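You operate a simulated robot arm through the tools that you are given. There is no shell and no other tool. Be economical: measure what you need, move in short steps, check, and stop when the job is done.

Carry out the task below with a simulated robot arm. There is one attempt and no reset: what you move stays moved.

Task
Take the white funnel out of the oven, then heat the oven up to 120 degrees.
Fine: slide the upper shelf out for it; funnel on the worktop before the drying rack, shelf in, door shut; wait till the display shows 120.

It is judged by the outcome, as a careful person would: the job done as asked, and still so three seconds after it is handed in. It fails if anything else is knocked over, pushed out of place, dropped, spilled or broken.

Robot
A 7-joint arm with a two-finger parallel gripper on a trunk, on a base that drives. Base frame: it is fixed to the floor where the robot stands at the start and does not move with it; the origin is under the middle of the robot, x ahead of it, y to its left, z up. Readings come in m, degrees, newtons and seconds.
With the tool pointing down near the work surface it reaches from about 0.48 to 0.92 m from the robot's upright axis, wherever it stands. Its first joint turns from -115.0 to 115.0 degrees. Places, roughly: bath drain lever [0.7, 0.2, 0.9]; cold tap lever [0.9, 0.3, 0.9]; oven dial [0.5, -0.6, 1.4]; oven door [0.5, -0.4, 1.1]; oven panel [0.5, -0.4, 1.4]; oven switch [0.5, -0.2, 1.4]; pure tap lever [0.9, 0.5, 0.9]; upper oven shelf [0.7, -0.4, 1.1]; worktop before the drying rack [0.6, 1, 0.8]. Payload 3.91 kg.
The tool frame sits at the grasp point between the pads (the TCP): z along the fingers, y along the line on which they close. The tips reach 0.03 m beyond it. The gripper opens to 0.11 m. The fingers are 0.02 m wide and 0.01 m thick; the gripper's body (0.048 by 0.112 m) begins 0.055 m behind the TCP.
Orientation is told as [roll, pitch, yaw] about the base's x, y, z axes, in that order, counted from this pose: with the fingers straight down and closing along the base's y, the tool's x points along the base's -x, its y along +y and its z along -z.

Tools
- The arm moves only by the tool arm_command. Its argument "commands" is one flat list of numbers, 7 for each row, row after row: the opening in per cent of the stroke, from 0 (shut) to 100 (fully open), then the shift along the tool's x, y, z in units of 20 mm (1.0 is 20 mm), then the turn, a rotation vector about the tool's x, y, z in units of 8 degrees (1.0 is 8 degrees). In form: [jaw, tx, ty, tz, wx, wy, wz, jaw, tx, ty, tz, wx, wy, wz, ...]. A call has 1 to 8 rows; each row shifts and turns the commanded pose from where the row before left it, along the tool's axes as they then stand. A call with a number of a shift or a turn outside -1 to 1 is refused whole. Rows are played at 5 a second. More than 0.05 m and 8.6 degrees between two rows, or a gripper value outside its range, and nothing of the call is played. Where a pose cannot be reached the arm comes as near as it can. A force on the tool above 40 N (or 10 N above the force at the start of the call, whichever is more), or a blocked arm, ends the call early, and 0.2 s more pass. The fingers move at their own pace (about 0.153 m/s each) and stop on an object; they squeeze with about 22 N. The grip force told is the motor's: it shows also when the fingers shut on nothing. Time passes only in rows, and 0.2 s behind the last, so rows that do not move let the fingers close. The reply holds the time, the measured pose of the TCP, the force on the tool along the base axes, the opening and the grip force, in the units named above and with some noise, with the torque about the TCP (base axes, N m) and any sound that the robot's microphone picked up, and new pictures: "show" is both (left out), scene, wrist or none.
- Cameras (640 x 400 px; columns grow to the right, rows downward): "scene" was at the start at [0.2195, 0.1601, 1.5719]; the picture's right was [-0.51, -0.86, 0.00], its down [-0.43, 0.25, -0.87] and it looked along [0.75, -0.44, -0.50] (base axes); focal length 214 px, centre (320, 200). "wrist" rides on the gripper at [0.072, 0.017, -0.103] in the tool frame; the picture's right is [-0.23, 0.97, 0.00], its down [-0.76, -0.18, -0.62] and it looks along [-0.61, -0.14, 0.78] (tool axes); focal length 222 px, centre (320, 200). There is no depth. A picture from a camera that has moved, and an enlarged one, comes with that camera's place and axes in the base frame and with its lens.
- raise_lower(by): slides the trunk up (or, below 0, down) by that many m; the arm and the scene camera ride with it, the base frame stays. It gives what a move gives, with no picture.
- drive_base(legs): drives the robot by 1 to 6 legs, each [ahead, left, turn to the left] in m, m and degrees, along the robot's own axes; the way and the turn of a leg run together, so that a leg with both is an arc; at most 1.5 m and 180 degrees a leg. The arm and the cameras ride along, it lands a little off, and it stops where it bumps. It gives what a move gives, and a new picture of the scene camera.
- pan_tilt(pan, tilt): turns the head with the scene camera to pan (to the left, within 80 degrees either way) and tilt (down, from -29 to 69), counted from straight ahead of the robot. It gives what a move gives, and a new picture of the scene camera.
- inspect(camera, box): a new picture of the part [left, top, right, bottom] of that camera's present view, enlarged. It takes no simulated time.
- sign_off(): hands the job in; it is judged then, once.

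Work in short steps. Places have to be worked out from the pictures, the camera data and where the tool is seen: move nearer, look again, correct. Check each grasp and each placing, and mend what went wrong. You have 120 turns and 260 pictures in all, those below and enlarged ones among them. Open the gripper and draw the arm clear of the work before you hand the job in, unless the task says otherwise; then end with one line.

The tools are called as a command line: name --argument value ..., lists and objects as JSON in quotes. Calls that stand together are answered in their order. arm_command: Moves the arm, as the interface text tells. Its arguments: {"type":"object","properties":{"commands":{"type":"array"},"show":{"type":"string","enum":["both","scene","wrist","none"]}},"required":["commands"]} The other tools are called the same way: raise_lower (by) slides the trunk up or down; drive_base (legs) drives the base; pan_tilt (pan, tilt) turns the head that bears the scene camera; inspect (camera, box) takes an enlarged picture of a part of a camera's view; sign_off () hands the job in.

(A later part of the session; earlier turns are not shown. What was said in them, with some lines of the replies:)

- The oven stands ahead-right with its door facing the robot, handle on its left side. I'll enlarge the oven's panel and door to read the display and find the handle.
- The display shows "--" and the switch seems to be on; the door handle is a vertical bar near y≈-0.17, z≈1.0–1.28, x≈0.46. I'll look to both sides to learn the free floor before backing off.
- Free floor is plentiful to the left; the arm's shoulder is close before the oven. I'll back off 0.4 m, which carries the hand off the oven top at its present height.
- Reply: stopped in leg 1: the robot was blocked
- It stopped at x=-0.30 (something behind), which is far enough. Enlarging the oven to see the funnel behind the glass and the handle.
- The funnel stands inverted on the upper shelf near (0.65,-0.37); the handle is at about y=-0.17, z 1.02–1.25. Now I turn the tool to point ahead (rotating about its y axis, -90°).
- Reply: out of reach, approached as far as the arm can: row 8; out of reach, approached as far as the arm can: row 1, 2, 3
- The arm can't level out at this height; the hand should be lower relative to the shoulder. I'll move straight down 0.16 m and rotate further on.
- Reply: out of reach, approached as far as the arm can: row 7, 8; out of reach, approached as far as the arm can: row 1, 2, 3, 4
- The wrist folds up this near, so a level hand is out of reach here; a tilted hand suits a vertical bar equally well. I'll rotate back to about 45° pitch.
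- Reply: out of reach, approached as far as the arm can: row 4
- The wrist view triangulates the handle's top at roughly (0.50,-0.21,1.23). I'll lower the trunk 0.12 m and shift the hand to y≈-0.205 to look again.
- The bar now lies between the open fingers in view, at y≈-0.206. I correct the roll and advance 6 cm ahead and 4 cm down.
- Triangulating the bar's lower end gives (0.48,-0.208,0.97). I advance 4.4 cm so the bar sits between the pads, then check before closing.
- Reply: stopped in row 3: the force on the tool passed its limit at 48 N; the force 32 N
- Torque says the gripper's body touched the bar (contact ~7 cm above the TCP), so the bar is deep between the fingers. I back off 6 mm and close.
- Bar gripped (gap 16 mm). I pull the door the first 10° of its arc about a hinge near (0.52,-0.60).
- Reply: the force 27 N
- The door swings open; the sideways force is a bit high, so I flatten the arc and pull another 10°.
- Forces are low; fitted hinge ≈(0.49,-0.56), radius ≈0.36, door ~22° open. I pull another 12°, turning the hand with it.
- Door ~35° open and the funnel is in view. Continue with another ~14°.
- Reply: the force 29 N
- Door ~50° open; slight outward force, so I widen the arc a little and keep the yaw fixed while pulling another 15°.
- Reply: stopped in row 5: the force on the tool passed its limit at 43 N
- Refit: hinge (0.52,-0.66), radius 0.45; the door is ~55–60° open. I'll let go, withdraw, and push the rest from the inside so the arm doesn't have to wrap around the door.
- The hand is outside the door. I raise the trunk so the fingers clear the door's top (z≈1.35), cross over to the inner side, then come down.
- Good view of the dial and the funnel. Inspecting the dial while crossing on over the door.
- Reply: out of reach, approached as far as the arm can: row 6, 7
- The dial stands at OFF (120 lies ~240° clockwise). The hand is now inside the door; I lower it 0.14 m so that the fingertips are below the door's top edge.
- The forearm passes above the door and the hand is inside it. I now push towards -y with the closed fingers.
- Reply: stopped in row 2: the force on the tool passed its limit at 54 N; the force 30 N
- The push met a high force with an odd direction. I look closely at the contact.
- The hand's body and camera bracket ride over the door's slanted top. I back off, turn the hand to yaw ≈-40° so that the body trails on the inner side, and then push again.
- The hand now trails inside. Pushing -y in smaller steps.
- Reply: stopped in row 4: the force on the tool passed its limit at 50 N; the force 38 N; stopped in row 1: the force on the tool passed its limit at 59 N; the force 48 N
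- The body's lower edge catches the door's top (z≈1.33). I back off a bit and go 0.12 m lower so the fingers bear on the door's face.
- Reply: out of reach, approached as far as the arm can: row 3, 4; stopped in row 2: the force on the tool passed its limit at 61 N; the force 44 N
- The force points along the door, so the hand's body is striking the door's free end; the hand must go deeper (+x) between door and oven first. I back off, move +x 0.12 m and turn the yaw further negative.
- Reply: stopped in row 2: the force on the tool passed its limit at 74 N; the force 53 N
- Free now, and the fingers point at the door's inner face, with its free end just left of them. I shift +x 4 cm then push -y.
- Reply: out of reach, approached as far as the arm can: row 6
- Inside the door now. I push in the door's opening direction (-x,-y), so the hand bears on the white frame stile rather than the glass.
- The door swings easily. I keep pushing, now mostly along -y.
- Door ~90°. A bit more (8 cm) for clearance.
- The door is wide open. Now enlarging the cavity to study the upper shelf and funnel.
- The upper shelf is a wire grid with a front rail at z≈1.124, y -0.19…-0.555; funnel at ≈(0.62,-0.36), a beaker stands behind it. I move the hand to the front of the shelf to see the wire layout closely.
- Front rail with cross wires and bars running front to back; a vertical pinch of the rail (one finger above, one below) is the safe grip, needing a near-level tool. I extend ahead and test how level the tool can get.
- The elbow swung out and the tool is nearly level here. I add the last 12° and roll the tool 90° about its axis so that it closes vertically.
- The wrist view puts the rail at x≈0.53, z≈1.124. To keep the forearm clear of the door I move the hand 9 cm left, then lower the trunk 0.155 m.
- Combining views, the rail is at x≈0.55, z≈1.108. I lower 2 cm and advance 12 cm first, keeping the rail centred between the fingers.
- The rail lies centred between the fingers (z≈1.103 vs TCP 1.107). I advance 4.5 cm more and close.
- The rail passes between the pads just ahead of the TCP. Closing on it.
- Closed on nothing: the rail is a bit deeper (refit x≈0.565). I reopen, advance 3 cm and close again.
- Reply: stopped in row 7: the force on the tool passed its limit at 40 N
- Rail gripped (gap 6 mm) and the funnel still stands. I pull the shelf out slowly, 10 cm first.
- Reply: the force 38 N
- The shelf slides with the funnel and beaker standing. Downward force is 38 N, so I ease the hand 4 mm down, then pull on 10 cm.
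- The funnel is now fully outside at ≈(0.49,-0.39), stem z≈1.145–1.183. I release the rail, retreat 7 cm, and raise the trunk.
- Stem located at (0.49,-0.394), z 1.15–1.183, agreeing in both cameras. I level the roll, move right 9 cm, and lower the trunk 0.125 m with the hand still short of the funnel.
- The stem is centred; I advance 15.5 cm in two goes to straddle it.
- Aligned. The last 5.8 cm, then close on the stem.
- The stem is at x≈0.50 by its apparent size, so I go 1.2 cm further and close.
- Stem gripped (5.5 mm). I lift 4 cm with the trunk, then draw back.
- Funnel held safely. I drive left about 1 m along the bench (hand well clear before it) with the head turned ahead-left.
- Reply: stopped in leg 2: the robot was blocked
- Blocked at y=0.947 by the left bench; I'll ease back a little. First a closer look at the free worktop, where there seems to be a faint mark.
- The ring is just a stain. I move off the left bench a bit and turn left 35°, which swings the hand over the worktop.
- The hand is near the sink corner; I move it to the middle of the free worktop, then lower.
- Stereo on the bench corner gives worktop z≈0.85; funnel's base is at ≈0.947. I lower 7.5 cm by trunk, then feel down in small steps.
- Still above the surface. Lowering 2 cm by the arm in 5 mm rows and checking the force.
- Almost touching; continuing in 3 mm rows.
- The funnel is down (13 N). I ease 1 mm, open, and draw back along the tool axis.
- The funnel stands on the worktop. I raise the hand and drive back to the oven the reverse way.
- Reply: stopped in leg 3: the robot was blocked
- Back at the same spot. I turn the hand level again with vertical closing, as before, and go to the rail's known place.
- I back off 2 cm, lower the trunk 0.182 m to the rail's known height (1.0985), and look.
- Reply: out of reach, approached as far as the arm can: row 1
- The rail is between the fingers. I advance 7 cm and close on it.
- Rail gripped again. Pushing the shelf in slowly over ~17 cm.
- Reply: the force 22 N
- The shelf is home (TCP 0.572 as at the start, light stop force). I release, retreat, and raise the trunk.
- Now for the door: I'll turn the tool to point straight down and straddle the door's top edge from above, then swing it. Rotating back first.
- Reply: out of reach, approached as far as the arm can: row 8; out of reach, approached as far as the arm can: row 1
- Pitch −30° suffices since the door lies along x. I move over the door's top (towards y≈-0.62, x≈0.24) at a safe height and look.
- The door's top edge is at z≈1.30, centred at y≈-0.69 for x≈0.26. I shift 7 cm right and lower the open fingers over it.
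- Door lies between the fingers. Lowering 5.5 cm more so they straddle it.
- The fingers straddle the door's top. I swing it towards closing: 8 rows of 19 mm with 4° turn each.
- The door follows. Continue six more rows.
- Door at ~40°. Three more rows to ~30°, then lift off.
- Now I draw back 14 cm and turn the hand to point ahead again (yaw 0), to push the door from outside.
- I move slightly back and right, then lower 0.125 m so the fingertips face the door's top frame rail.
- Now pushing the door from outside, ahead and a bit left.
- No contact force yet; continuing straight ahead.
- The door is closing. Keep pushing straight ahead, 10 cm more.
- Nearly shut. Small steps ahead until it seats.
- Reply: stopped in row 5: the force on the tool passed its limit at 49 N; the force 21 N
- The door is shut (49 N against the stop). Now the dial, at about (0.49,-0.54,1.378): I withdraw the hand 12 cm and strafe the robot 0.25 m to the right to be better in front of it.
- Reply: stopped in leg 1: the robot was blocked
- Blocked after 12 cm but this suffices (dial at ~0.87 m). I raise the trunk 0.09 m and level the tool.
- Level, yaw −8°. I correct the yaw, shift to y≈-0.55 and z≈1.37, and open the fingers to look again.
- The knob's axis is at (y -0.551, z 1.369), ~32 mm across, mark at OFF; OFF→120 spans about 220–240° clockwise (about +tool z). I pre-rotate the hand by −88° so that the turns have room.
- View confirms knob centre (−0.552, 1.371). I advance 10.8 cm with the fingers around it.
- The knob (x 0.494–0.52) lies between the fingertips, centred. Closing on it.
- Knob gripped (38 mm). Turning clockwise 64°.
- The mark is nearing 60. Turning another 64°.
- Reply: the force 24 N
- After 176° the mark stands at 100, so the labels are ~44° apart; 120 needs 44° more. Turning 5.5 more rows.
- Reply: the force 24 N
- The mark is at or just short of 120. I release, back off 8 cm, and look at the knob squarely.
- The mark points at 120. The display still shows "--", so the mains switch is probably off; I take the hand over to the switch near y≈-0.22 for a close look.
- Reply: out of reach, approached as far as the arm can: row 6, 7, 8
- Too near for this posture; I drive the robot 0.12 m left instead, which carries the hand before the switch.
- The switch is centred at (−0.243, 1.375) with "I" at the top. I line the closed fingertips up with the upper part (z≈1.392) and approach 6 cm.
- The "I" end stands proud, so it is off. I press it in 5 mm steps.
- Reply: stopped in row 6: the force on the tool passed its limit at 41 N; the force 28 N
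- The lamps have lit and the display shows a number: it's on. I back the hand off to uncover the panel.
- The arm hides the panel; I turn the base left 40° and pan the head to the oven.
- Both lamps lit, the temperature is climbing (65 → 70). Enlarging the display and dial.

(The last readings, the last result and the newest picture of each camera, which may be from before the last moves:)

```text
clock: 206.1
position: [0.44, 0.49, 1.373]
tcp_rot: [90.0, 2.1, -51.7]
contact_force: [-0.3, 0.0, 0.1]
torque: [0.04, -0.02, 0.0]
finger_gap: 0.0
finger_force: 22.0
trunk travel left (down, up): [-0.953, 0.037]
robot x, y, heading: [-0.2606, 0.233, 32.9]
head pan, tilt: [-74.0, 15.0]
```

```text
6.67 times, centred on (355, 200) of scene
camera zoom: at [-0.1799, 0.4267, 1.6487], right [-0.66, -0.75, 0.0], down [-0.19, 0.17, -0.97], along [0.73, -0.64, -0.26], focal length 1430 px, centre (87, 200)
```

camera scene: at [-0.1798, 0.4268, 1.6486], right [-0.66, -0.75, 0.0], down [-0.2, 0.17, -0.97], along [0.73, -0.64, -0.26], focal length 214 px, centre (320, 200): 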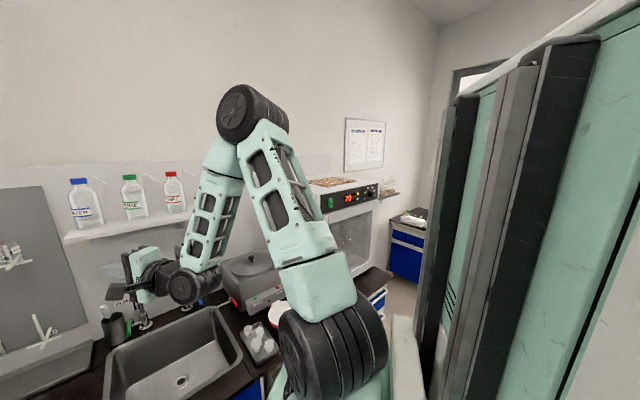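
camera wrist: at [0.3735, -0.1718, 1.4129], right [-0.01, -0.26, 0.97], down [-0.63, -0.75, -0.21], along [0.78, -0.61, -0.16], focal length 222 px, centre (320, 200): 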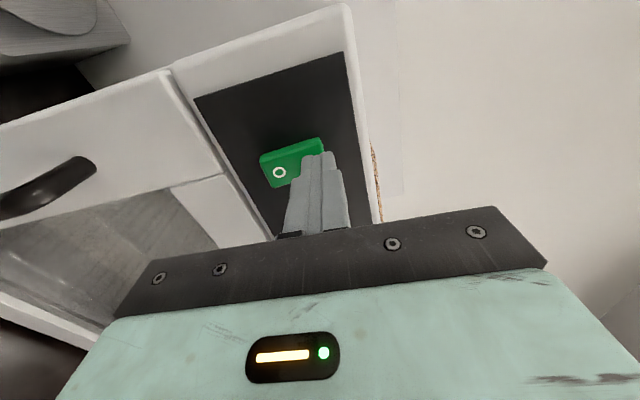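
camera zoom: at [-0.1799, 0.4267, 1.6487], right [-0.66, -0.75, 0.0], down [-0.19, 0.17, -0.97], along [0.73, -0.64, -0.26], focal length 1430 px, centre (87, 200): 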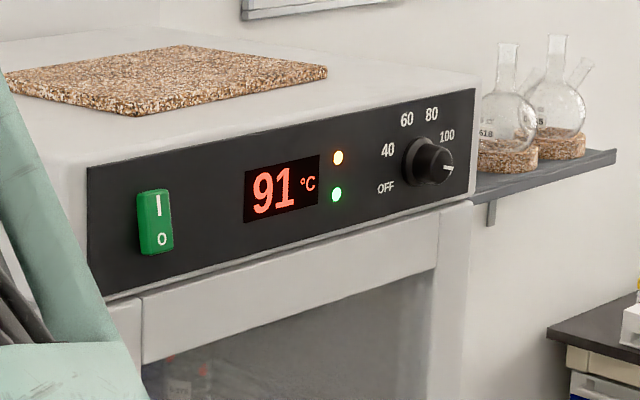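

Heating at about 4 °C/s, now 91. I wait some 12 s more, opening the gripper meanwhile.

arm_command --commands '[100, 0, 0, 0, 0, 0, 0, 100, 0, 0, 0, 0, 0, 0, 100, 0, 0, 0, 0, 0, 0, 100, 0, 0, 0, 0, 0, 0, 100, 0, 0, 0, 0, 0, 0, 100, 0, 0, 0, 0, 0, 0, 100, 0, 0, 0, 0, 0, 0, 100, 0, 0, 0, 0, 0, 0]' --show "none"

arm_command --commands '[100, 0, 0, 0, 0, 0, 0, 100, 0, 0, 0, 0, 0, 0, 100, 0, 0, 0, 0, 0, 0, 100, 0, 0, 0, 0, 0, 0, 100, 0, 0, 0, 0, 0, 0, 100, 0, 0, 0, 0, 0, 0, 100, 0, 0, 0, 0, 0, 0, 100, 0, 0, 0, 0, 0, 0]' --show "none"

arm_command --commands '[100, 0, 0, 0, 0, 0, 0, 100, 0, 0, 0, 0, 0, 0, 100, 0, 0, 0, 0, 0, 0, 100, 0, 0, 0, 0, 0, 0, 100, 0, 0, 0, 0, 0, 0, 100, 0, 0, 0, 0, 0, 0, 100, 0, 0, 0, 0, 0, 0, 100, 0, 0, 0, 0, 0, 0]' --show "none"

arm_command --commands '[100, 0, 0, 0, 0, 0, 0, 100, 0, 0, 0, 0, 0, 0, 100, 0, 0, 0, 0, 0, 0, 100, 0, 0, 0, 0, 0, 0, 100, 0, 0, 0, 0, 0, 0, 100, 0, 0, 0, 0, 0, 0, 100, 0, 0, 0, 0, 0, 0, 100, 0, 0, 0, 0, 0, 0]' --show "none"

arm_command --commands '[100, 0, 0, 0, 0, 0, 0, 100, 0, 0, 0, 0, 0, 0, 100, 0, 0, 0, 0, 0, 0, 100, 0, 0, 0, 0, 0, 0, 100, 0, 0, 0, 0, 0, 0, 100, 0, 0, 0, 0, 0, 0, 100, 0, 0, 0, 0, 0, 0, 100, 0, 0, 0, 0, 0, 0]' --show "none"

inspect --camera "scene" --box '[310, 170, 400, 230]'

```text
clock: 207.9
position: [0.4397, 0.4909, 1.3716]
tcp_rot: [90.0, 2.1, -51.9]
contact_force: [-0.3, 0.2, 0.5]
torque: [0.0, -0.01, -0.01]
finger_gap: 0.11
finger_force: 0.0
trunk travel left (down, up): [-0.953, 0.037]
robot x, y, heading: [-0.2571, 0.2408, 33.1]
head pan, tilt: [-74.0, 15.0]
```

```text
clock: 209.7
position: [0.439, 0.4918, 1.3722]
tcp_rot: [90.0, 2.1, -51.8]
contact_force: [0.5, 0.1, -1.1]
torque: [-0.02, -0.01, 0.0]
finger_gap: 0.1102
finger_force: 0.1
trunk travel left (down, up): [-0.953, 0.037]
robot x, y, heading: [-0.2618, 0.2389, 32.8]
head pan, tilt: [-74.0, 15.0]
```

```text
clock: 211.5
position: [0.4399, 0.4909, 1.3726]
tcp_rot: [90.1, 2.0, -51.8]
contact_force: [0.2, 0.4, 0.4]
torque: [0.01, 0.02, 0.0]
finger_gap: 0.1103
finger_force: 0.0
trunk travel left (down, up): [-0.953, 0.037]
robot x, y, heading: [-0.2559, 0.2352, 32.7]
head pan, tilt: [-74.0, 15.0]
```

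```text
clock: 213.3
position: [0.4398, 0.4924, 1.3723]
tcp_rot: [90.0, 2.1, -51.8]
contact_force: [-0.4, 0.4, 0.3]
torque: [0.03, -0.01, -0.02]
finger_gap: 0.1099
finger_force: 0.2
trunk travel left (down, up): [-0.953, 0.037]
robot x, y, heading: [-0.2571, 0.236, 32.7]
head pan, tilt: [-74.0, 15.0]
```

```text
clock: 215.1
position: [0.44, 0.4914, 1.3724]
tcp_rot: [90.1, 2.1, -51.7]
contact_force: [0.3, 0.5, 0.1]
torque: [0.0, 0.0, 0.03]
finger_gap: 0.1098
finger_force: 0.0
trunk travel left (down, up): [-0.953, 0.037]
robot x, y, heading: [-0.2597, 0.2357, 33.0]
head pan, tilt: [-74.0, 15.0]
```

```text
6.67 times, centred on (355, 200) of scene
camera zoom: at [-0.1799, 0.4267, 1.6487], right [-0.66, -0.75, 0.0], down [-0.19, 0.17, -0.97], along [0.73, -0.64, -0.26], focal length 1430 px, centre (87, 200)
```

zoom: 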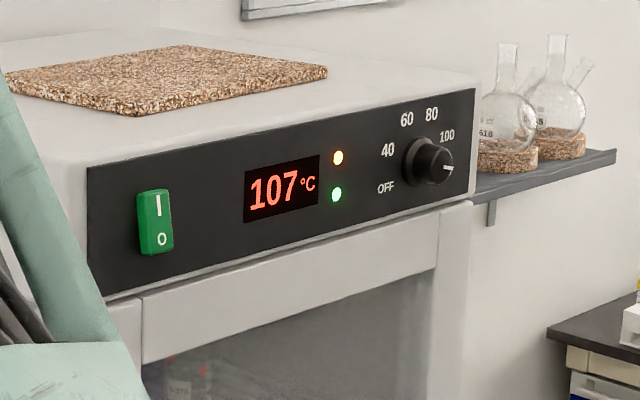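

Now 107 and slowing; keep waiting.

arm_command --commands '[100, 0, 0, 0, 0, 0, 0, 100, 0, 0, 0, 0, 0, 0, 100, 0, 0, 0, 0, 0, 0, 100, 0, 0, 0, 0, 0, 0, 100, 0, 0, 0, 0, 0, 0, 100, 0, 0, 0, 0, 0, 0, 100, 0, 0, 0, 0, 0, 0, 100, 0, 0, 0, 0, 0, 0]' --show "none"

arm_command --commands '[100, 0, 0, 0, 0, 0, 0, 100, 0, 0, 0, 0, 0, 0, 100, 0, 0, 0, 0, 0, 0, 100, 0, 0, 0, 0, 0, 0, 100, 0, 0, 0, 0, 0, 0, 100, 0, 0, 0, 0, 0, 0, 100, 0, 0, 0, 0, 0, 0, 100, 0, 0, 0, 0, 0, 0]' --show "none"

arm_command --commands '[100, 0, 0, 0, 0, 0, 0, 100, 0, 0, 0, 0, 0, 0, 100, 0, 0, 0, 0, 0, 0, 100, 0, 0, 0, 0, 0, 0, 100, 0, 0, 0, 0, 0, 0, 100, 0, 0, 0, 0, 0, 0, 100, 0, 0, 0, 0, 0, 0, 100, 0, 0, 0, 0, 0, 0]' --show "none"

arm_command --commands '[100, 0, 0, 0, 0, 0, 0, 100, 0, 0, 0, 0, 0, 0, 100, 0, 0, 0, 0, 0, 0, 100, 0, 0, 0, 0, 0, 0, 100, 0, 0, 0, 0, 0, 0, 100, 0, 0, 0, 0, 0, 0, 100, 0, 0, 0, 0, 0, 0, 100, 0, 0, 0, 0, 0, 0]' --show "none"

inspect --camera "scene" --box '[310, 170, 400, 230]'

arm_command --commands '[100, 0, 0, 0, 0, 0, 0, 100, 0, 0, 0, 0, 0, 0, 100, 0, 0, 0, 0, 0, 0, 100, 0, 0, 0, 0, 0, 0, 100, 0, 0, 0, 0, 0, 0, 100, 0, 0, 0, 0, 0, 0, 100, 0, 0, 0, 0, 0, 0, 100, 0, 0, 0, 0, 0, 0]' --show "none"

arm_command --commands '[100, 0, 0, 0, 0, 0, 0, 100, 0, 0, 0, 0, 0, 0, 100, 0, 0, 0, 0, 0, 0, 100, 0, 0, 0, 0, 0, 0, 100, 0, 0, 0, 0, 0, 0, 100, 0, 0, 0, 0, 0, 0, 100, 0, 0, 0, 0, 0, 0, 100, 0, 0, 0, 0, 0, 0]' --show "none"

arm_command --commands '[100, 0, 0, 0, 0, 0, 0, 100, 0, 0, 0, 0, 0, 0, 100, 0, 0, 0, 0, 0, 0, 100, 0, 0, 0, 0, 0, 0, 100, 0, 0, 0, 0, 0, 0, 100, 0, 0, 0, 0, 0, 0, 100, 0, 0, 0, 0, 0, 0, 100, 0, 0, 0, 0, 0, 0]' --show "none"

inspect --camera "scene" --box '[310, 170, 400, 230]'

```text
clock: 216.9
position: [0.4399, 0.4903, 1.3723]
tcp_rot: [90.0, 2.2, -51.8]
contact_force: [-0.8, 0.8, -0.7]
torque: [-0.01, -0.02, 0.0]
finger_gap: 0.1099
finger_force: 0.0
trunk travel left (down, up): [-0.953, 0.037]
robot x, y, heading: [-0.2608, 0.2415, 32.9]
head pan, tilt: [-74.0, 15.0]
```

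```text
clock: 218.7
position: [0.4393, 0.4925, 1.3715]
tcp_rot: [90.0, 2.1, -51.8]
contact_force: [-0.4, 0.1, -0.5]
torque: [0.0, -0.02, 0.01]
finger_gap: 0.1101
finger_force: 0.1
trunk travel left (down, up): [-0.953, 0.037]
robot x, y, heading: [-0.2563, 0.236, 32.6]
head pan, tilt: [-74.0, 15.0]
```

```text
clock: 220.5
position: [0.4396, 0.4914, 1.3723]
tcp_rot: [90.1, 2.1, -51.8]
contact_force: [0.6, -0.2, -0.3]
torque: [0.0, 0.02, 0.0]
finger_gap: 0.1099
finger_force: 0.0
trunk travel left (down, up): [-0.953, 0.037]
robot x, y, heading: [-0.2594, 0.2359, 32.8]
head pan, tilt: [-74.0, 15.0]
```

```text
clock: 222.3
position: [0.4405, 0.4912, 1.3735]
tcp_rot: [90.0, 2.2, -51.8]
contact_force: [-0.7, -0.3, -0.3]
torque: [0.02, -0.02, 0.02]
finger_gap: 0.1102
finger_force: 0.1
trunk travel left (down, up): [-0.953, 0.037]
robot x, y, heading: [-0.2563, 0.2373, 32.6]
head pan, tilt: [-74.0, 15.0]
```

```text
6.67 times, centred on (355, 200) of scene
camera zoom: at [-0.1799, 0.4267, 1.6487], right [-0.66, -0.75, 0.0], down [-0.19, 0.17, -0.97], along [0.73, -0.64, -0.26], focal length 1430 px, centre (87, 200)
```

zoom: 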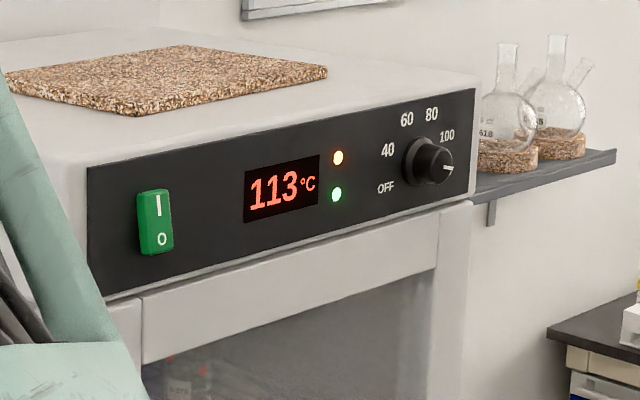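

```text
clock: 224.1
position: [0.4403, 0.4919, 1.3724]
tcp_rot: [90.0, 2.1, -51.7]
contact_force: [-0.6, -0.2, -1.2]
torque: [0.0, 0.01, 0.02]
finger_gap: 0.1099
finger_force: 0.1
trunk travel left (down, up): [-0.953, 0.037]
robot x, y, heading: [-0.2587, 0.2368, 32.8]
head pan, tilt: [-74.0, 15.0]
```

```text
clock: 225.9
position: [0.4386, 0.4918, 1.3722]
tcp_rot: [90.0, 2.0, -51.8]
contact_force: [0.2, -0.4, -0.5]
torque: [0.01, 0.0, 0.01]
finger_gap: 0.1101
finger_force: 0.0
trunk travel left (down, up): [-0.953, 0.037]
robot x, y, heading: [-0.2543, 0.2349, 32.7]
head pan, tilt: [-74.0, 15.0]
```

```text
clock: 227.7
position: [0.4404, 0.493, 1.3726]
tcp_rot: [90.1, 2.1, -51.8]
contact_force: [0.1, -0.2, 0.6]
torque: [0.0, 0.0, 0.03]
finger_gap: 0.11
finger_force: 0.1
trunk travel left (down, up): [-0.953, 0.037]
robot x, y, heading: [-0.2576, 0.2412, 32.9]
head pan, tilt: [-74.0, 15.0]
```

```text
6.67 times, centred on (355, 200) of scene
camera zoom: at [-0.1799, 0.4267, 1.6487], right [-0.66, -0.75, 0.0], down [-0.19, 0.17, -0.97], along [0.73, -0.64, -0.26], focal length 1430 px, centre (87, 200)
```

zoom: 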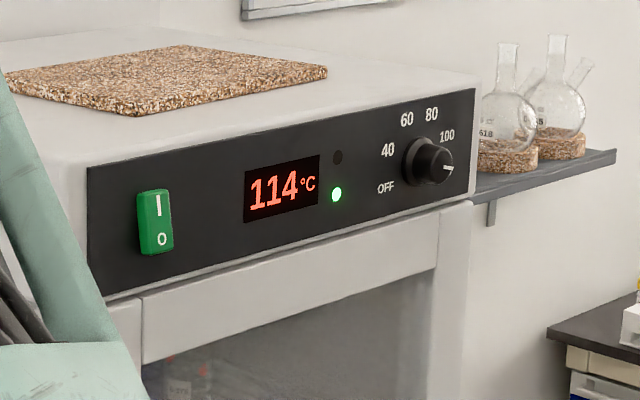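

The heater has cut out at about 114–115, so the dial is ~5° C short: it needs ~12° more clockwise. I drive back to the dial.

drive_base --legs '[[0, 0, -38.5], [0.02, -0.35, 0]]'

pan_tilt --pan -45 --tilt 25

```text
clock: 231.8
position: [0.4181, -0.3713, 1.3732]
tcp_rot: [90.0, 2.1, -91.4]
contact_force: [0.2, 0.0, -0.1]
torque: [-0.01, 0.02, 0.0]
finger_gap: 0.1099
finger_force: 0.0
trunk travel left (down, up): [-0.953, 0.037]
robot x, y, heading: [-0.2803, -0.1198, -7.2]
head pan, tilt: [-74.0, 15.0]
camera scene: at [-0.1002, -0.0245, 1.6487], right [-0.99, -0.16, 0.0], down [-0.04, 0.26, -0.97], along [0.15, -0.95, -0.26], focal length 214 px, centre (320, 200)
```

scene: 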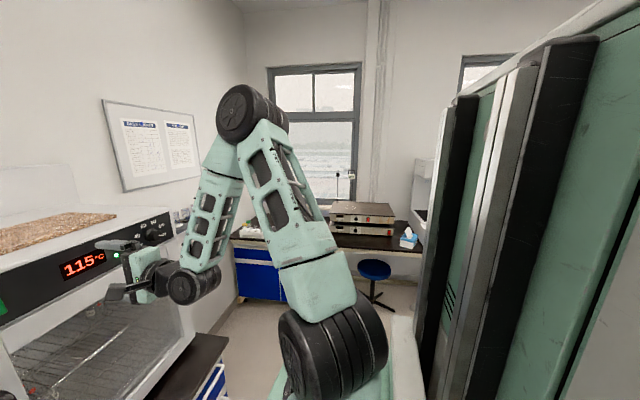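

```text
clock: 232.8
position: [0.419, -0.3721, 1.3724]
tcp_rot: [90.0, 2.2, -91.5]
contact_force: [-0.2, 0.9, 0.7]
torque: [0.01, 0.0, -0.04]
finger_gap: 0.1102
finger_force: 0.1
trunk travel left (down, up): [-0.953, 0.037]
robot x, y, heading: [-0.2802, -0.1197, -6.9]
head pan, tilt: [-45.0, 25.0]
camera scene: at [-0.0581, -0.005, 1.6325], right [-0.79, -0.62, 0.0], down [-0.26, 0.33, -0.91], along [0.56, -0.71, -0.42], focal length 214 px, centre (320, 200)
```

scene: 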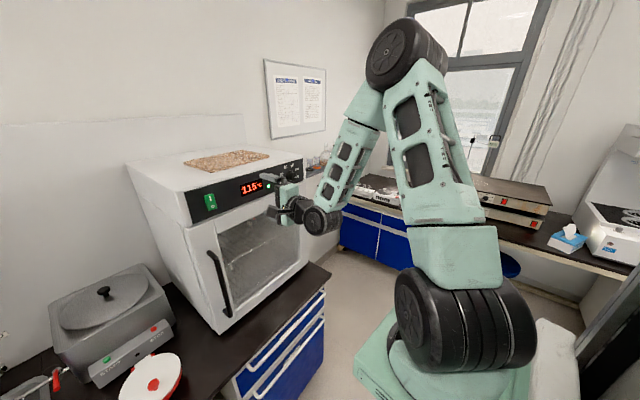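

Display 115. I move the hand 18 cm right to the knob's axis, jaws at 60 %.

arm_command --commands '[60, -1, 0, 0, 0, 0.19, 0, 60, -1, 0, 0, 0, 0, 0, 60, -1, 0, 0, 0, 0, 0, 60, -1, 0, 0, 0, 0, 0, 60, -1, 0, 0, 0, 0, 0, 60, -1, 0, 0, 0, 0, 0, 60, -1, 0, 0, 0, 0, 0, 60, -1, 0, 0, 0, 0, 0]' --show "none"

arm_command --commands '[60, -1, 0, 0, 0, 0, 0]' --show "wrist"

inspect --camera "wrist" --box '[240, 40, 400, 200]'

```text
clock: 234.6
position: [0.418, -0.5299, 1.3687]
tcp_rot: [90.0, 2.0, -90.1]
contact_force: [0.6, 0.2, 0.5]
torque: [0.03, -0.01, -0.03]
finger_gap: 0.0661
finger_force: 0.0
trunk travel left (down, up): [-0.953, 0.037]
robot x, y, heading: [-0.2805, -0.1214, -6.9]
head pan, tilt: [-45.0, 25.0]
```

```text
clock: 235.0
position: [0.4188, -0.5502, 1.3675]
tcp_rot: [90.0, 2.1, -90.1]
contact_force: [-1.0, 0.3, 0.2]
torque: [-0.01, 0.02, -0.01]
finger_gap: 0.0659
finger_force: 0.0
trunk travel left (down, up): [-0.953, 0.037]
robot x, y, heading: [-0.2821, -0.1204, -7.1]
head pan, tilt: [-45.0, 25.0]
camera wrist: at [0.3138, -0.479, 1.3882], right [0.0, -0.26, 0.96], down [-0.62, -0.75, -0.21], along [0.78, -0.6, -0.16], focal length 222 px, centre (320, 200)
```

wrist: 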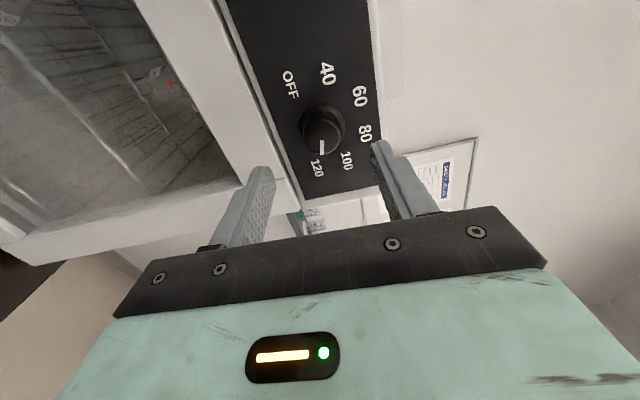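

```text
2.50 times, centred on (320, 120) of wrist
camera zoom: at [0.3138, -0.479, 1.3882], right [0.0, -0.26, 0.96], down [-0.62, -0.75, -0.21], along [0.78, -0.6, -0.16], focal length 555 px, centre (320, 400)
```

zoom: 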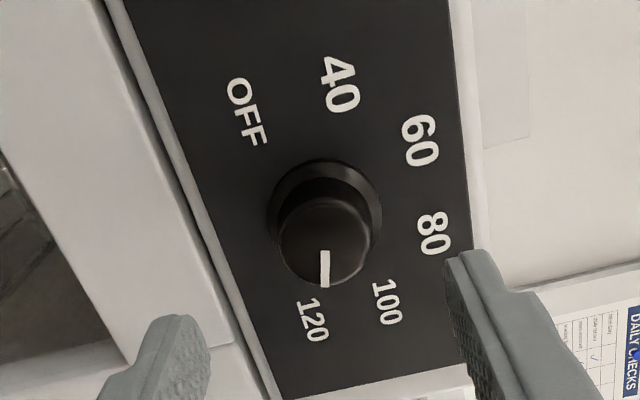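

The mark is just short of 120. I advance over the knob and grip it.

arm_command --commands '[60, 0, 0.12, 1, 0, 0, 0, 60, 0, 0, 1, 0, 0, 0, 60, 0, 0, 0.8, 0, 0, 0, 60, 0, 0, 0.5, 0, 0, 0, 0, 0, 0, 0, 0, 0, 0, 0, 0, 0, 0, 0, 0, 0, 0, 0, 0, 0, 0, 0, 0]' --show "wrist"

inspect --camera "wrist" --box '[240, 80, 400, 240]'

```text
clock: 236.6
position: [0.4834, -0.5522, 1.3689]
tcp_rot: [90.3, 2.0, -90.0]
contact_force: [-1.6, -0.2, 11.1]
torque: [0.02, -0.36, 0.02]
finger_gap: 0.0374
finger_force: 44.9
trunk travel left (down, up): [-0.953, 0.037]
robot x, y, heading: [-0.2797, -0.1196, -7.1]
head pan, tilt: [-45.0, 25.0]
camera wrist: at [0.3792, -0.481, 1.3889], right [0.0, -0.26, 0.97], down [-0.62, -0.75, -0.21], along [0.78, -0.6, -0.16], focal length 222 px, centre (320, 200)
```

wrist: 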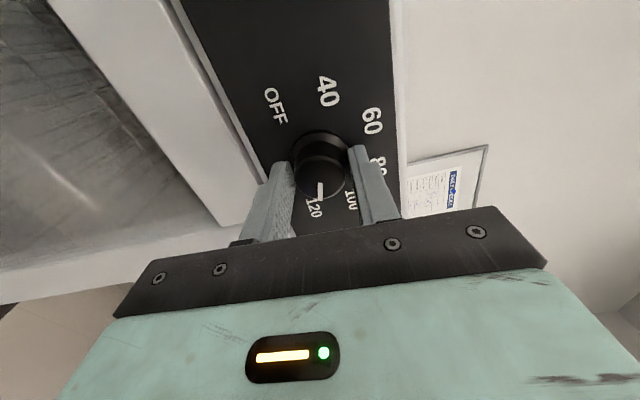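

```text
2.50 times, centred on (320, 160) of wrist
camera zoom: at [0.3792, -0.481, 1.3889], right [0.0, -0.26, 0.97], down [-0.62, -0.75, -0.21], along [0.78, -0.6, -0.16], focal length 555 px, centre (320, 300)
```

zoom: 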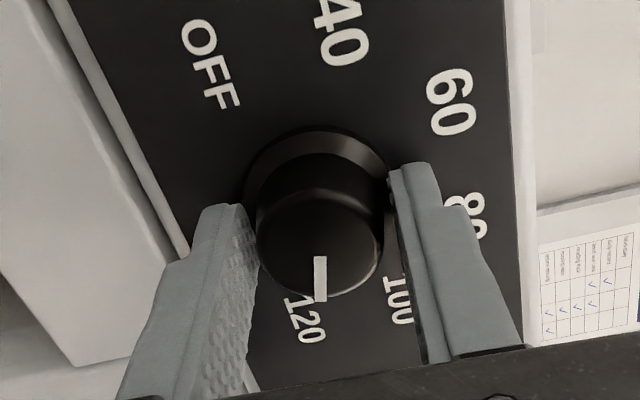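

Turning 12° clockwise.

arm_command --commands '[0, 0, 0, 0, 0, 0, 0.75, 0, 0, 0, 0, 0, 0, 0.75, 0, 0, 0, 0, 0, 0, 0, 0, 0, 0, 0, 0, 0, 0]' --show "none"

inspect --camera "wrist" --box '[240, 80, 400, 240]'

inspect --camera "scene" --box '[190, 140, 330, 230]'

```text
clock: 237.6
position: [0.4807, -0.5525, 1.3696]
tcp_rot: [90.2, 14.1, -90.0]
contact_force: [-19.6, -3.1, 13.3]
torque: [-0.54, -0.76, 0.23]
finger_gap: 0.0353
finger_force: 45.1
trunk travel left (down, up): [-0.953, 0.037]
robot x, y, heading: [-0.2794, -0.1189, -6.9]
head pan, tilt: [-45.0, 25.0]
```

```text
2.50 times, centred on (320, 160) of wrist
camera zoom: at [0.3775, -0.4864, 1.4036], right [0.0, -0.46, 0.89], down [-0.62, -0.69, -0.36], along [0.78, -0.56, -0.28], focal length 555 px, centre (320, 300)
```

zoom: 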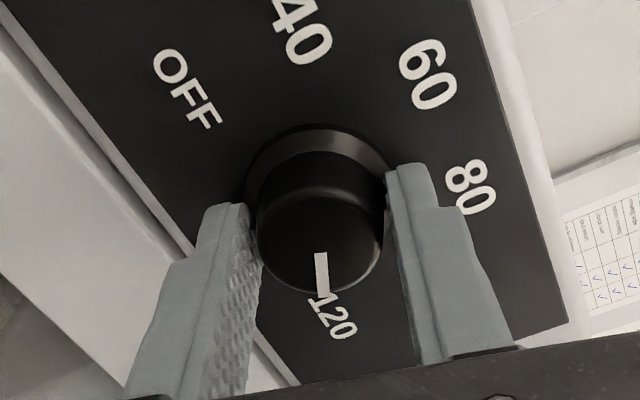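

```text
4.44 times, centred on (260, 185) of scene
camera zoom: at [-0.0606, -0.0049, 1.6328], right [-0.79, -0.62, 0.0], down [-0.26, 0.33, -0.91], along [0.56, -0.71, -0.42], focal length 953 px, centre (587, 267)
```

zoom: 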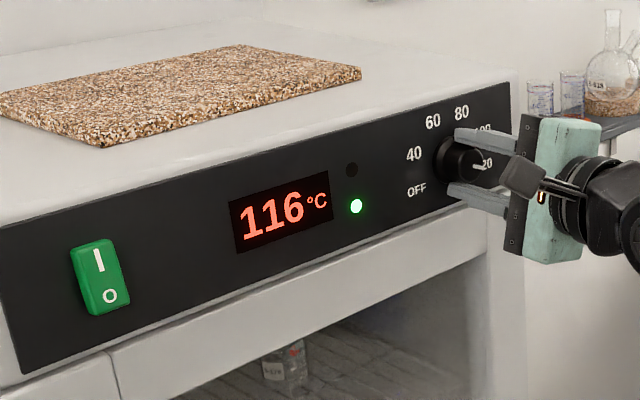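

The knob now resists (0.5 N·m, probably its end stop). Display 116 and rising slowly. I release, back off and wait to see where it settles.

arm_command --commands '[60, 0, 0, 0, 0, 0, 0, 60, 0, 0, 0, 0, 0, 0, 60, 0, 0, -1, 0, 0, 0, 60, 0, 0, -1, 0, 0, 0, 60, 0, 0, -1, 0, 0, 0, 60, 0, 0, -1, 0, 0, 0, 60, 0, 0, 0, 0, 0, 0, 60, 0, 0, 0, 0, 0, 0]' --show "none"

inspect --camera "wrist" --box '[240, 40, 400, 200]'

arm_command --commands '[60, 0, 0, 0, 0, 0, 0, 60, 0, 0, 0, 0, 0, 0, 60, 0, 0, 0, 0, 0, 0, 60, 0, 0, 0, 0, 0, 0, 60, 0, 0, 0, 0, 0, 0, 60, 0, 0, 0, 0, 0, 0, 60, 0, 0, 0, 0, 0, 0, 60, 0, 0, 0, 0, 0, 0]' --show "none"

arm_command --commands '[60, 0, 0, 0, 0, 0, 0, 60, 0, 0, 0, 0, 0, 0, 60, 0, 0, 0, 0, 0, 0, 60, 0, 0, 0, 0, 0, 0, 60, 0, 0, 0, 0, 0, 0, 60, 0, 0, 0, 0, 0, 0, 60, 0, 0, 0, 0, 0, 0, 60, 0, 0, 0, 0, 0, 0]' --show "none"

arm_command --commands '[60, 0, 0, 0, 0, 0, 0, 60, 0, 0, 0, 0, 0, 0, 60, 0, 0, 0, 0, 0, 0, 60, 0, 0, 0, 0, 0, 0, 60, 0, 0, 0, 0, 0, 0, 60, 0, 0, 0, 0, 0, 0, 60, 0, 0, 0, 0, 0, 0, 60, 0, 0, 0, 0, 0, 0]' --show "none"

inspect --camera "scene" --box '[190, 140, 330, 230]'

```text
clock: 239.4
position: [0.4023, -0.5514, 1.3698]
tcp_rot: [90.1, 14.1, -89.9]
contact_force: [0.2, 0.0, 0.4]
torque: [-0.02, -0.01, 0.0]
finger_gap: 0.0658
finger_force: 0.1
trunk travel left (down, up): [-0.953, 0.037]
robot x, y, heading: [-0.2789, -0.1194, -6.9]
head pan, tilt: [-45.0, 25.0]
```

```text
2.50 times, centred on (320, 120) of wrist
camera zoom: at [0.2985, -0.4846, 1.4045], right [0.0, -0.46, 0.89], down [-0.62, -0.7, -0.36], along [0.78, -0.55, -0.28], focal length 555 px, centre (320, 400)
```

zoom: 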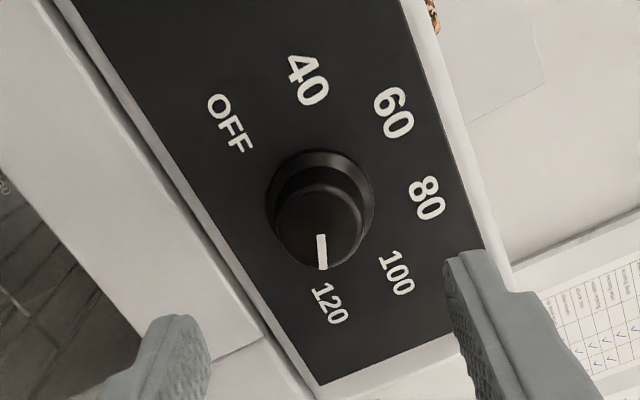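

```text
clock: 241.2
position: [0.4023, -0.5501, 1.37]
tcp_rot: [90.1, 14.1, -90.0]
contact_force: [-0.2, -0.8, 0.1]
torque: [0.0, 0.0, 0.03]
finger_gap: 0.0661
finger_force: 0.1
trunk travel left (down, up): [-0.953, 0.037]
robot x, y, heading: [-0.2803, -0.119, -6.8]
head pan, tilt: [-45.0, 25.0]
```

```text
clock: 243.0
position: [0.4033, -0.55, 1.3712]
tcp_rot: [90.1, 14.1, -90.0]
contact_force: [-0.4, -0.5, 0.5]
torque: [0.01, -0.03, -0.01]
finger_gap: 0.0662
finger_force: 0.2
trunk travel left (down, up): [-0.953, 0.037]
robot x, y, heading: [-0.2818, -0.1204, -7.3]
head pan, tilt: [-45.0, 25.0]
```

```text
clock: 244.8
position: [0.4022, -0.5512, 1.3697]
tcp_rot: [90.1, 14.0, -90.0]
contact_force: [0.6, 0.6, 0.6]
torque: [-0.02, 0.0, -0.02]
finger_gap: 0.0659
finger_force: 0.0
trunk travel left (down, up): [-0.953, 0.037]
robot x, y, heading: [-0.2802, -0.1201, -6.9]
head pan, tilt: [-45.0, 25.0]
```

```text
4.44 times, centred on (260, 185) of scene
camera zoom: at [-0.0581, -0.005, 1.6325], right [-0.79, -0.62, 0.0], down [-0.26, 0.33, -0.91], along [0.56, -0.71, -0.42], focal length 953 px, centre (587, 267)
```

zoom: 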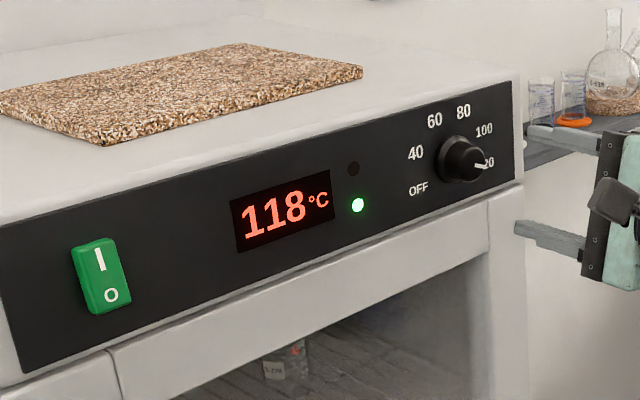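

118 and still rising. Waiting further.

arm_command --commands '[60, 0, 0, 0, 0, 0, 0, 60, 0, 0, 0, 0, 0, 0, 60, 0, 0, 0, 0, 0, 0, 60, 0, 0, 0, 0, 0, 0, 60, 0, 0, 0, 0, 0, 0, 60, 0, 0, 0, 0, 0, 0, 60, 0, 0, 0, 0, 0, 0, 60, 0, 0, 0, 0, 0, 0]' --show "none"

arm_command --commands '[60, 0, 0, 0, 0, 0, 0, 60, 0, 0, 0, 0, 0, 0, 60, 0, 0, 0, 0, 0, 0, 60, 0, 0, 0, 0, 0, 0, 60, 0, 0, 0, 0, 0, 0, 60, 0, 0, 0, 0, 0, 0, 60, 0, 0, 0, 0, 0, 0, 60, 0, 0, 0, 0, 0, 0]' --show "none"

inspect --camera "scene" --box '[190, 140, 330, 230]'

arm_command --commands '[60, 0, 0, 0, 0, 0, 0, 60, 0, 0, 0, 0, 0, 0, 60, 0, 0, 0, 0, 0, 0, 60, 0, 0, 0, 0, 0, 0, 60, 0, 0, 0, 0, 0, 0, 60, 0, 0, 0, 0, 0, 0, 60, 0, 0, 0, 0, 0, 0, 60, 0, 0, 0, 0, 0, 0]' --show "none"

arm_command --commands '[60, 0, 0, 0, 0, 0, 0, 60, 0, 0, 0, 0, 0, 0, 60, 0, 0, 0, 0, 0, 0, 60, 0, 0, 0, 0, 0, 0, 60, 0, 0, 0, 0, 0, 0, 60, 0, 0, 0, 0, 0, 0, 60, 0, 0, 0, 0, 0, 0, 60, 0, 0, 0, 0, 0, 0]' --show "none"

arm_command --commands '[60, 0, 0, 0, 0, 0, 0, 60, 0, 0, 0, 0, 0, 0, 60, 0, 0, 0, 0, 0, 0, 60, 0, 0, 0, 0, 0, 0, 60, 0, 0, 0, 0, 0, 0, 60, 0, 0, 0, 0, 0, 0, 60, 0, 0, 0, 0, 0, 0, 60, 0, 0, 0, 0, 0, 0]' --show "none"

inspect --camera "scene" --box '[190, 140, 330, 230]'

```text
clock: 246.6
position: [0.403, -0.5518, 1.3693]
tcp_rot: [90.2, 14.1, -89.9]
contact_force: [0.9, 0.3, -0.2]
torque: [-0.01, 0.0, 0.01]
finger_gap: 0.0661
finger_force: 0.0
trunk travel left (down, up): [-0.953, 0.037]
robot x, y, heading: [-0.2828, -0.1179, -6.9]
head pan, tilt: [-45.0, 25.0]
```

```text
clock: 248.4
position: [0.4038, -0.5511, 1.3698]
tcp_rot: [90.1, 14.1, -90.0]
contact_force: [0.3, 0.1, 0.9]
torque: [0.0, -0.05, -0.01]
finger_gap: 0.0659
finger_force: 0.1
trunk travel left (down, up): [-0.953, 0.037]
robot x, y, heading: [-0.2815, -0.1184, -7.0]
head pan, tilt: [-45.0, 25.0]
```

```text
4.44 times, centred on (260, 185) of scene
camera zoom: at [-0.0581, -0.005, 1.6325], right [-0.79, -0.62, 0.0], down [-0.26, 0.33, -0.91], along [0.56, -0.71, -0.42], focal length 953 px, centre (587, 267)
```

zoom: 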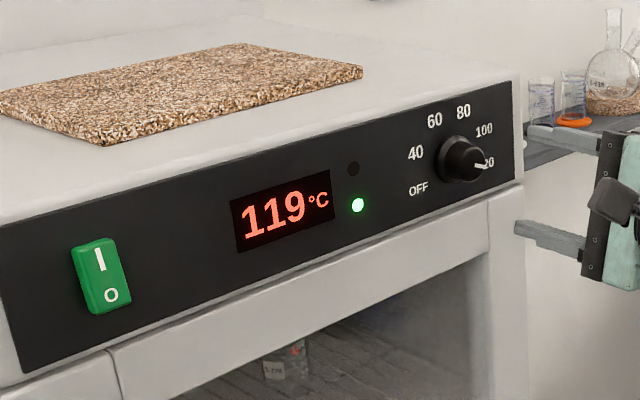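

```text
clock: 250.2
position: [0.4025, -0.551, 1.3696]
tcp_rot: [90.1, 14.1, -90.1]
contact_force: [0.0, -0.6, -0.2]
torque: [-0.01, 0.01, -0.01]
finger_gap: 0.0659
finger_force: 0.1
trunk travel left (down, up): [-0.953, 0.037]
robot x, y, heading: [-0.2784, -0.1209, -7.1]
head pan, tilt: [-45.0, 25.0]
```

```text
clock: 252.0
position: [0.4019, -0.5504, 1.3698]
tcp_rot: [90.0, 14.0, -89.9]
contact_force: [-0.9, -0.5, 0.6]
torque: [-0.01, -0.01, 0.02]
finger_gap: 0.0658
finger_force: 0.1
trunk travel left (down, up): [-0.953, 0.037]
robot x, y, heading: [-0.2798, -0.122, -6.8]
head pan, tilt: [-45.0, 25.0]
```

```text
clock: 253.8
position: [0.4035, -0.5497, 1.3706]
tcp_rot: [90.0, 14.1, -90.0]
contact_force: [-0.2, 0.9, -0.2]
torque: [0.0, -0.03, 0.0]
finger_gap: 0.0657
finger_force: 0.1
trunk travel left (down, up): [-0.953, 0.037]
robot x, y, heading: [-0.2827, -0.1209, -6.6]
head pan, tilt: [-45.0, 25.0]
```

```text
4.44 times, centred on (260, 185) of scene
camera zoom: at [-0.0581, -0.005, 1.6325], right [-0.79, -0.62, 0.0], down [-0.26, 0.33, -0.91], along [0.56, -0.71, -0.42], focal length 953 px, centre (587, 267)
```

zoom: 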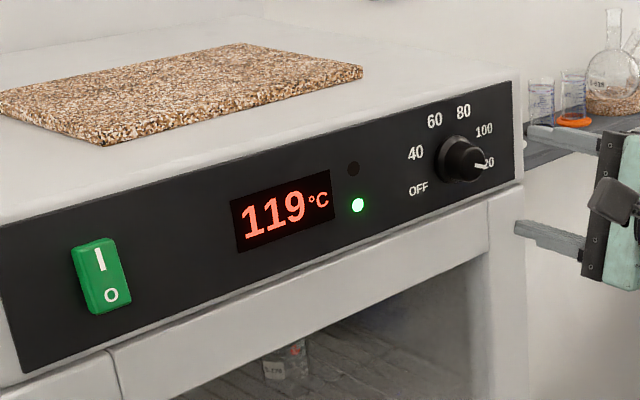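

It settles towards 120 (119 now). Meanwhile I draw the arm clear by driving left and turning as before, then read again and check the funnel.

arm_command --commands '[100, 0, 0, 0, 0, 0, -1, 100, 0, 0, 0, 0, 0, -0.5]' --show "none"

drive_base --legs '[[0, 0.36, 0], [0, 0, 39]]'

pan_tilt --pan -72 --tilt 18

inspect --camera "scene" --box '[280, 140, 420, 260]'

```text
clock: 254.4
position: [0.4031, -0.5513, 1.3704]
tcp_rot: [90.1, 2.0, -89.9]
contact_force: [0.3, 1.4, 0.0]
torque: [0.0, 0.04, 0.0]
finger_gap: 0.11
finger_force: 0.1
trunk travel left (down, up): [-0.953, 0.037]
robot x, y, heading: [-0.2836, -0.1237, -7.2]
head pan, tilt: [-45.0, 25.0]
```

```text
clock: 258.5
position: [0.5666, 0.3369, 1.3714]
tcp_rot: [90.0, 2.2, -51.1]
contact_force: [-0.2, -0.3, -0.2]
torque: [0.01, -0.02, 0.02]
finger_gap: 0.1099
finger_force: 0.1
trunk travel left (down, up): [-0.953, 0.037]
robot x, y, heading: [-0.2359, 0.2441, 31.9]
head pan, tilt: [-45.0, 25.0]
camera scene: at [-0.1338, 0.472, 1.6325], right [-0.23, -0.97, 0.0], down [-0.41, 0.1, -0.91], along [0.88, -0.2, -0.42], focal length 214 px, centre (320, 200)
```

scene: 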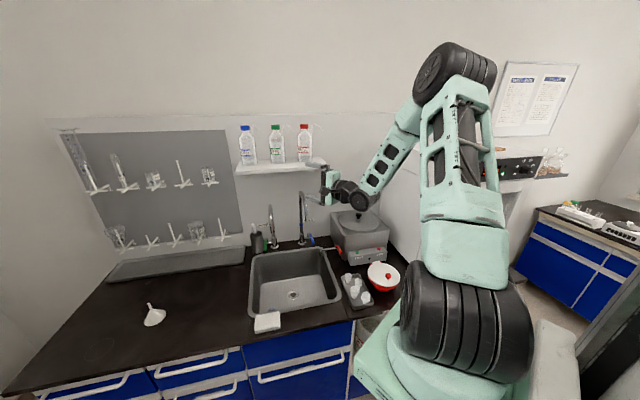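

```text
clock: 259.4
position: [0.568, 0.3365, 1.369]
tcp_rot: [90.1, 2.0, -51.1]
contact_force: [-0.5, -0.4, -0.1]
torque: [0.0, -0.03, 0.01]
finger_gap: 0.11
finger_force: 0.1
trunk travel left (down, up): [-0.953, 0.037]
robot x, y, heading: [-0.2366, 0.2399, 31.9]
head pan, tilt: [-72.0, 18.0]
camera scene: at [-0.1521, 0.4329, 1.6438], right [-0.64, -0.77, 0.0], down [-0.24, 0.2, -0.95], along [0.73, -0.61, -0.31], focal length 214 px, centre (320, 200)
```

scene: 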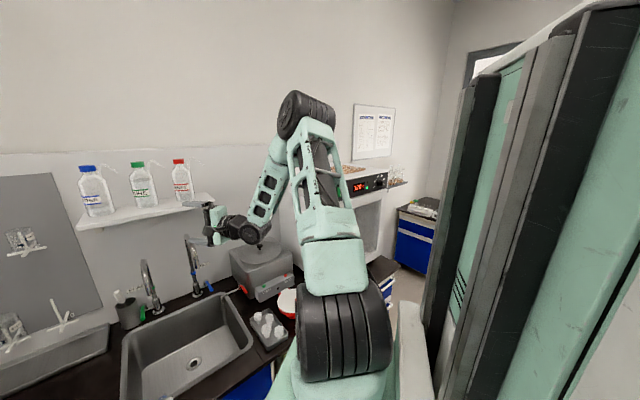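

```text
3.33 times, centred on (350, 200) of scene
camera zoom: at [-0.1521, 0.4329, 1.6438], right [-0.64, -0.77, 0.0], down [-0.24, 0.2, -0.95], along [0.73, -0.61, -0.31], focal length 715 px, centre (220, 200)
```

zoom: 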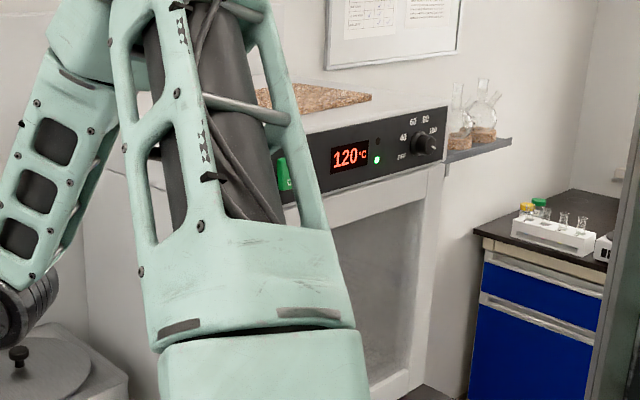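

The display shows 120. I wait some seconds to make sure it holds, and check door, shelf and funnel.

arm_command --commands '[100, 0, 0, 0, 0, 0, 0, 100, 0, 0, 0, 0, 0, 0, 100, 0, 0, 0, 0, 0, 0, 100, 0, 0, 0, 0, 0, 0, 100, 0, 0, 0, 0, 0, 0, 100, 0, 0, 0, 0, 0, 0, 100, 0, 0, 0, 0, 0, 0, 100, 0, 0, 0, 0, 0, 0]' --show "none"

arm_command --commands '[100, 0, 0, 0, 0, 0, 0, 100, 0, 0, 0, 0, 0, 0, 100, 0, 0, 0, 0, 0, 0, 100, 0, 0, 0, 0, 0, 0, 100, 0, 0, 0, 0, 0, 0, 100, 0, 0, 0, 0, 0, 0, 100, 0, 0, 0, 0, 0, 0, 100, 0, 0, 0, 0, 0, 0]' --show "none"

arm_command --commands '[100, 0, 0, 0, 0, 0, 0, 100, 0, 0, 0, 0, 0, 0, 100, 0, 0, 0, 0, 0, 0, 100, 0, 0, 0, 0, 0, 0, 100, 0, 0, 0, 0, 0, 0, 100, 0, 0, 0, 0, 0, 0, 100, 0, 0, 0, 0, 0, 0, 100, 0, 0, 0, 0, 0, 0]' --show "none"

drive_base --legs '[[0, 0.2, 0]]'

inspect --camera "scene" --box '[280, 140, 440, 300]'

```text
clock: 261.2
position: [0.5687, 0.3372, 1.3705]
tcp_rot: [90.1, 2.1, -51.0]
contact_force: [0.6, -0.3, 0.1]
torque: [0.02, 0.03, 0.03]
finger_gap: 0.11
finger_force: 0.1
trunk travel left (down, up): [-0.953, 0.037]
robot x, y, heading: [-0.2369, 0.2397, 31.9]
head pan, tilt: [-72.0, 18.0]
```

```text
clock: 263.0
position: [0.5666, 0.3366, 1.3692]
tcp_rot: [90.1, 2.1, -51.1]
contact_force: [0.1, 0.6, -0.4]
torque: [0.0, 0.0, -0.01]
finger_gap: 0.1099
finger_force: 0.0
trunk travel left (down, up): [-0.953, 0.037]
robot x, y, heading: [-0.2332, 0.2416, 31.8]
head pan, tilt: [-72.0, 18.0]
```

```text
clock: 264.8
position: [0.5674, 0.3366, 1.3701]
tcp_rot: [90.0, 2.1, -51.0]
contact_force: [-0.2, -0.3, 0.1]
torque: [-0.01, -0.01, -0.02]
finger_gap: 0.1101
finger_force: 0.1
trunk travel left (down, up): [-0.953, 0.037]
robot x, y, heading: [-0.2381, 0.2418, 32.0]
head pan, tilt: [-72.0, 18.0]
```

```text
clock: 266.4
position: [0.4606, 0.5067, 1.3701]
tcp_rot: [90.1, 2.1, -51.3]
contact_force: [0.4, -0.2, -0.1]
torque: [0.02, -0.03, 0.04]
finger_gap: 0.11
finger_force: 0.2
trunk travel left (down, up): [-0.953, 0.037]
robot x, y, heading: [-0.3402, 0.4158, 32.0]
head pan, tilt: [-72.0, 18.0]
camera scene: at [-0.2586, 0.6048, 1.6438], right [-0.65, -0.76, 0.0], down [-0.24, 0.2, -0.95], along [0.73, -0.61, -0.31], focal length 214 px, centre (320, 200)
```

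scene: 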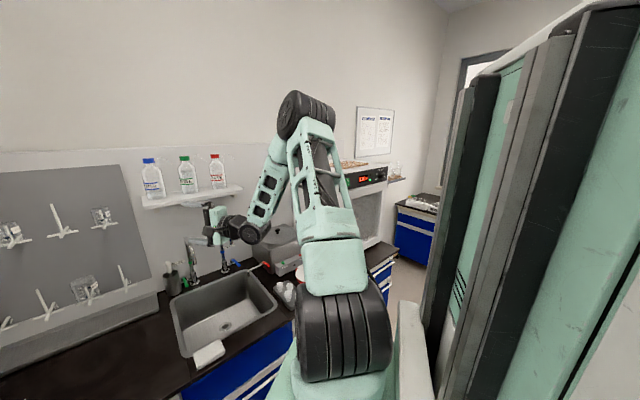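

```text
2.50 times, centred on (360, 220) of scene
camera zoom: at [-0.2586, 0.6048, 1.6438], right [-0.65, -0.76, 0.0], down [-0.24, 0.2, -0.95], along [0.73, -0.61, -0.31], focal length 536 px, centre (220, 150)
```

zoom: 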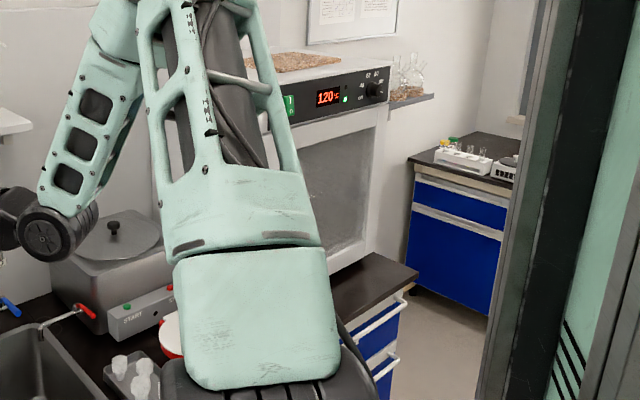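

The display has held 120 for over 7 s. The door and shelf are in, the funnel stands on the worktop, and the arm is clear with the gripper open.

sign_off

```text
The job is handed in.
```

The white funnel is standing on the worktop in front of the drying rack. The upper shelf is back in, the door is shut, and the oven's display is holding at 120 °C.
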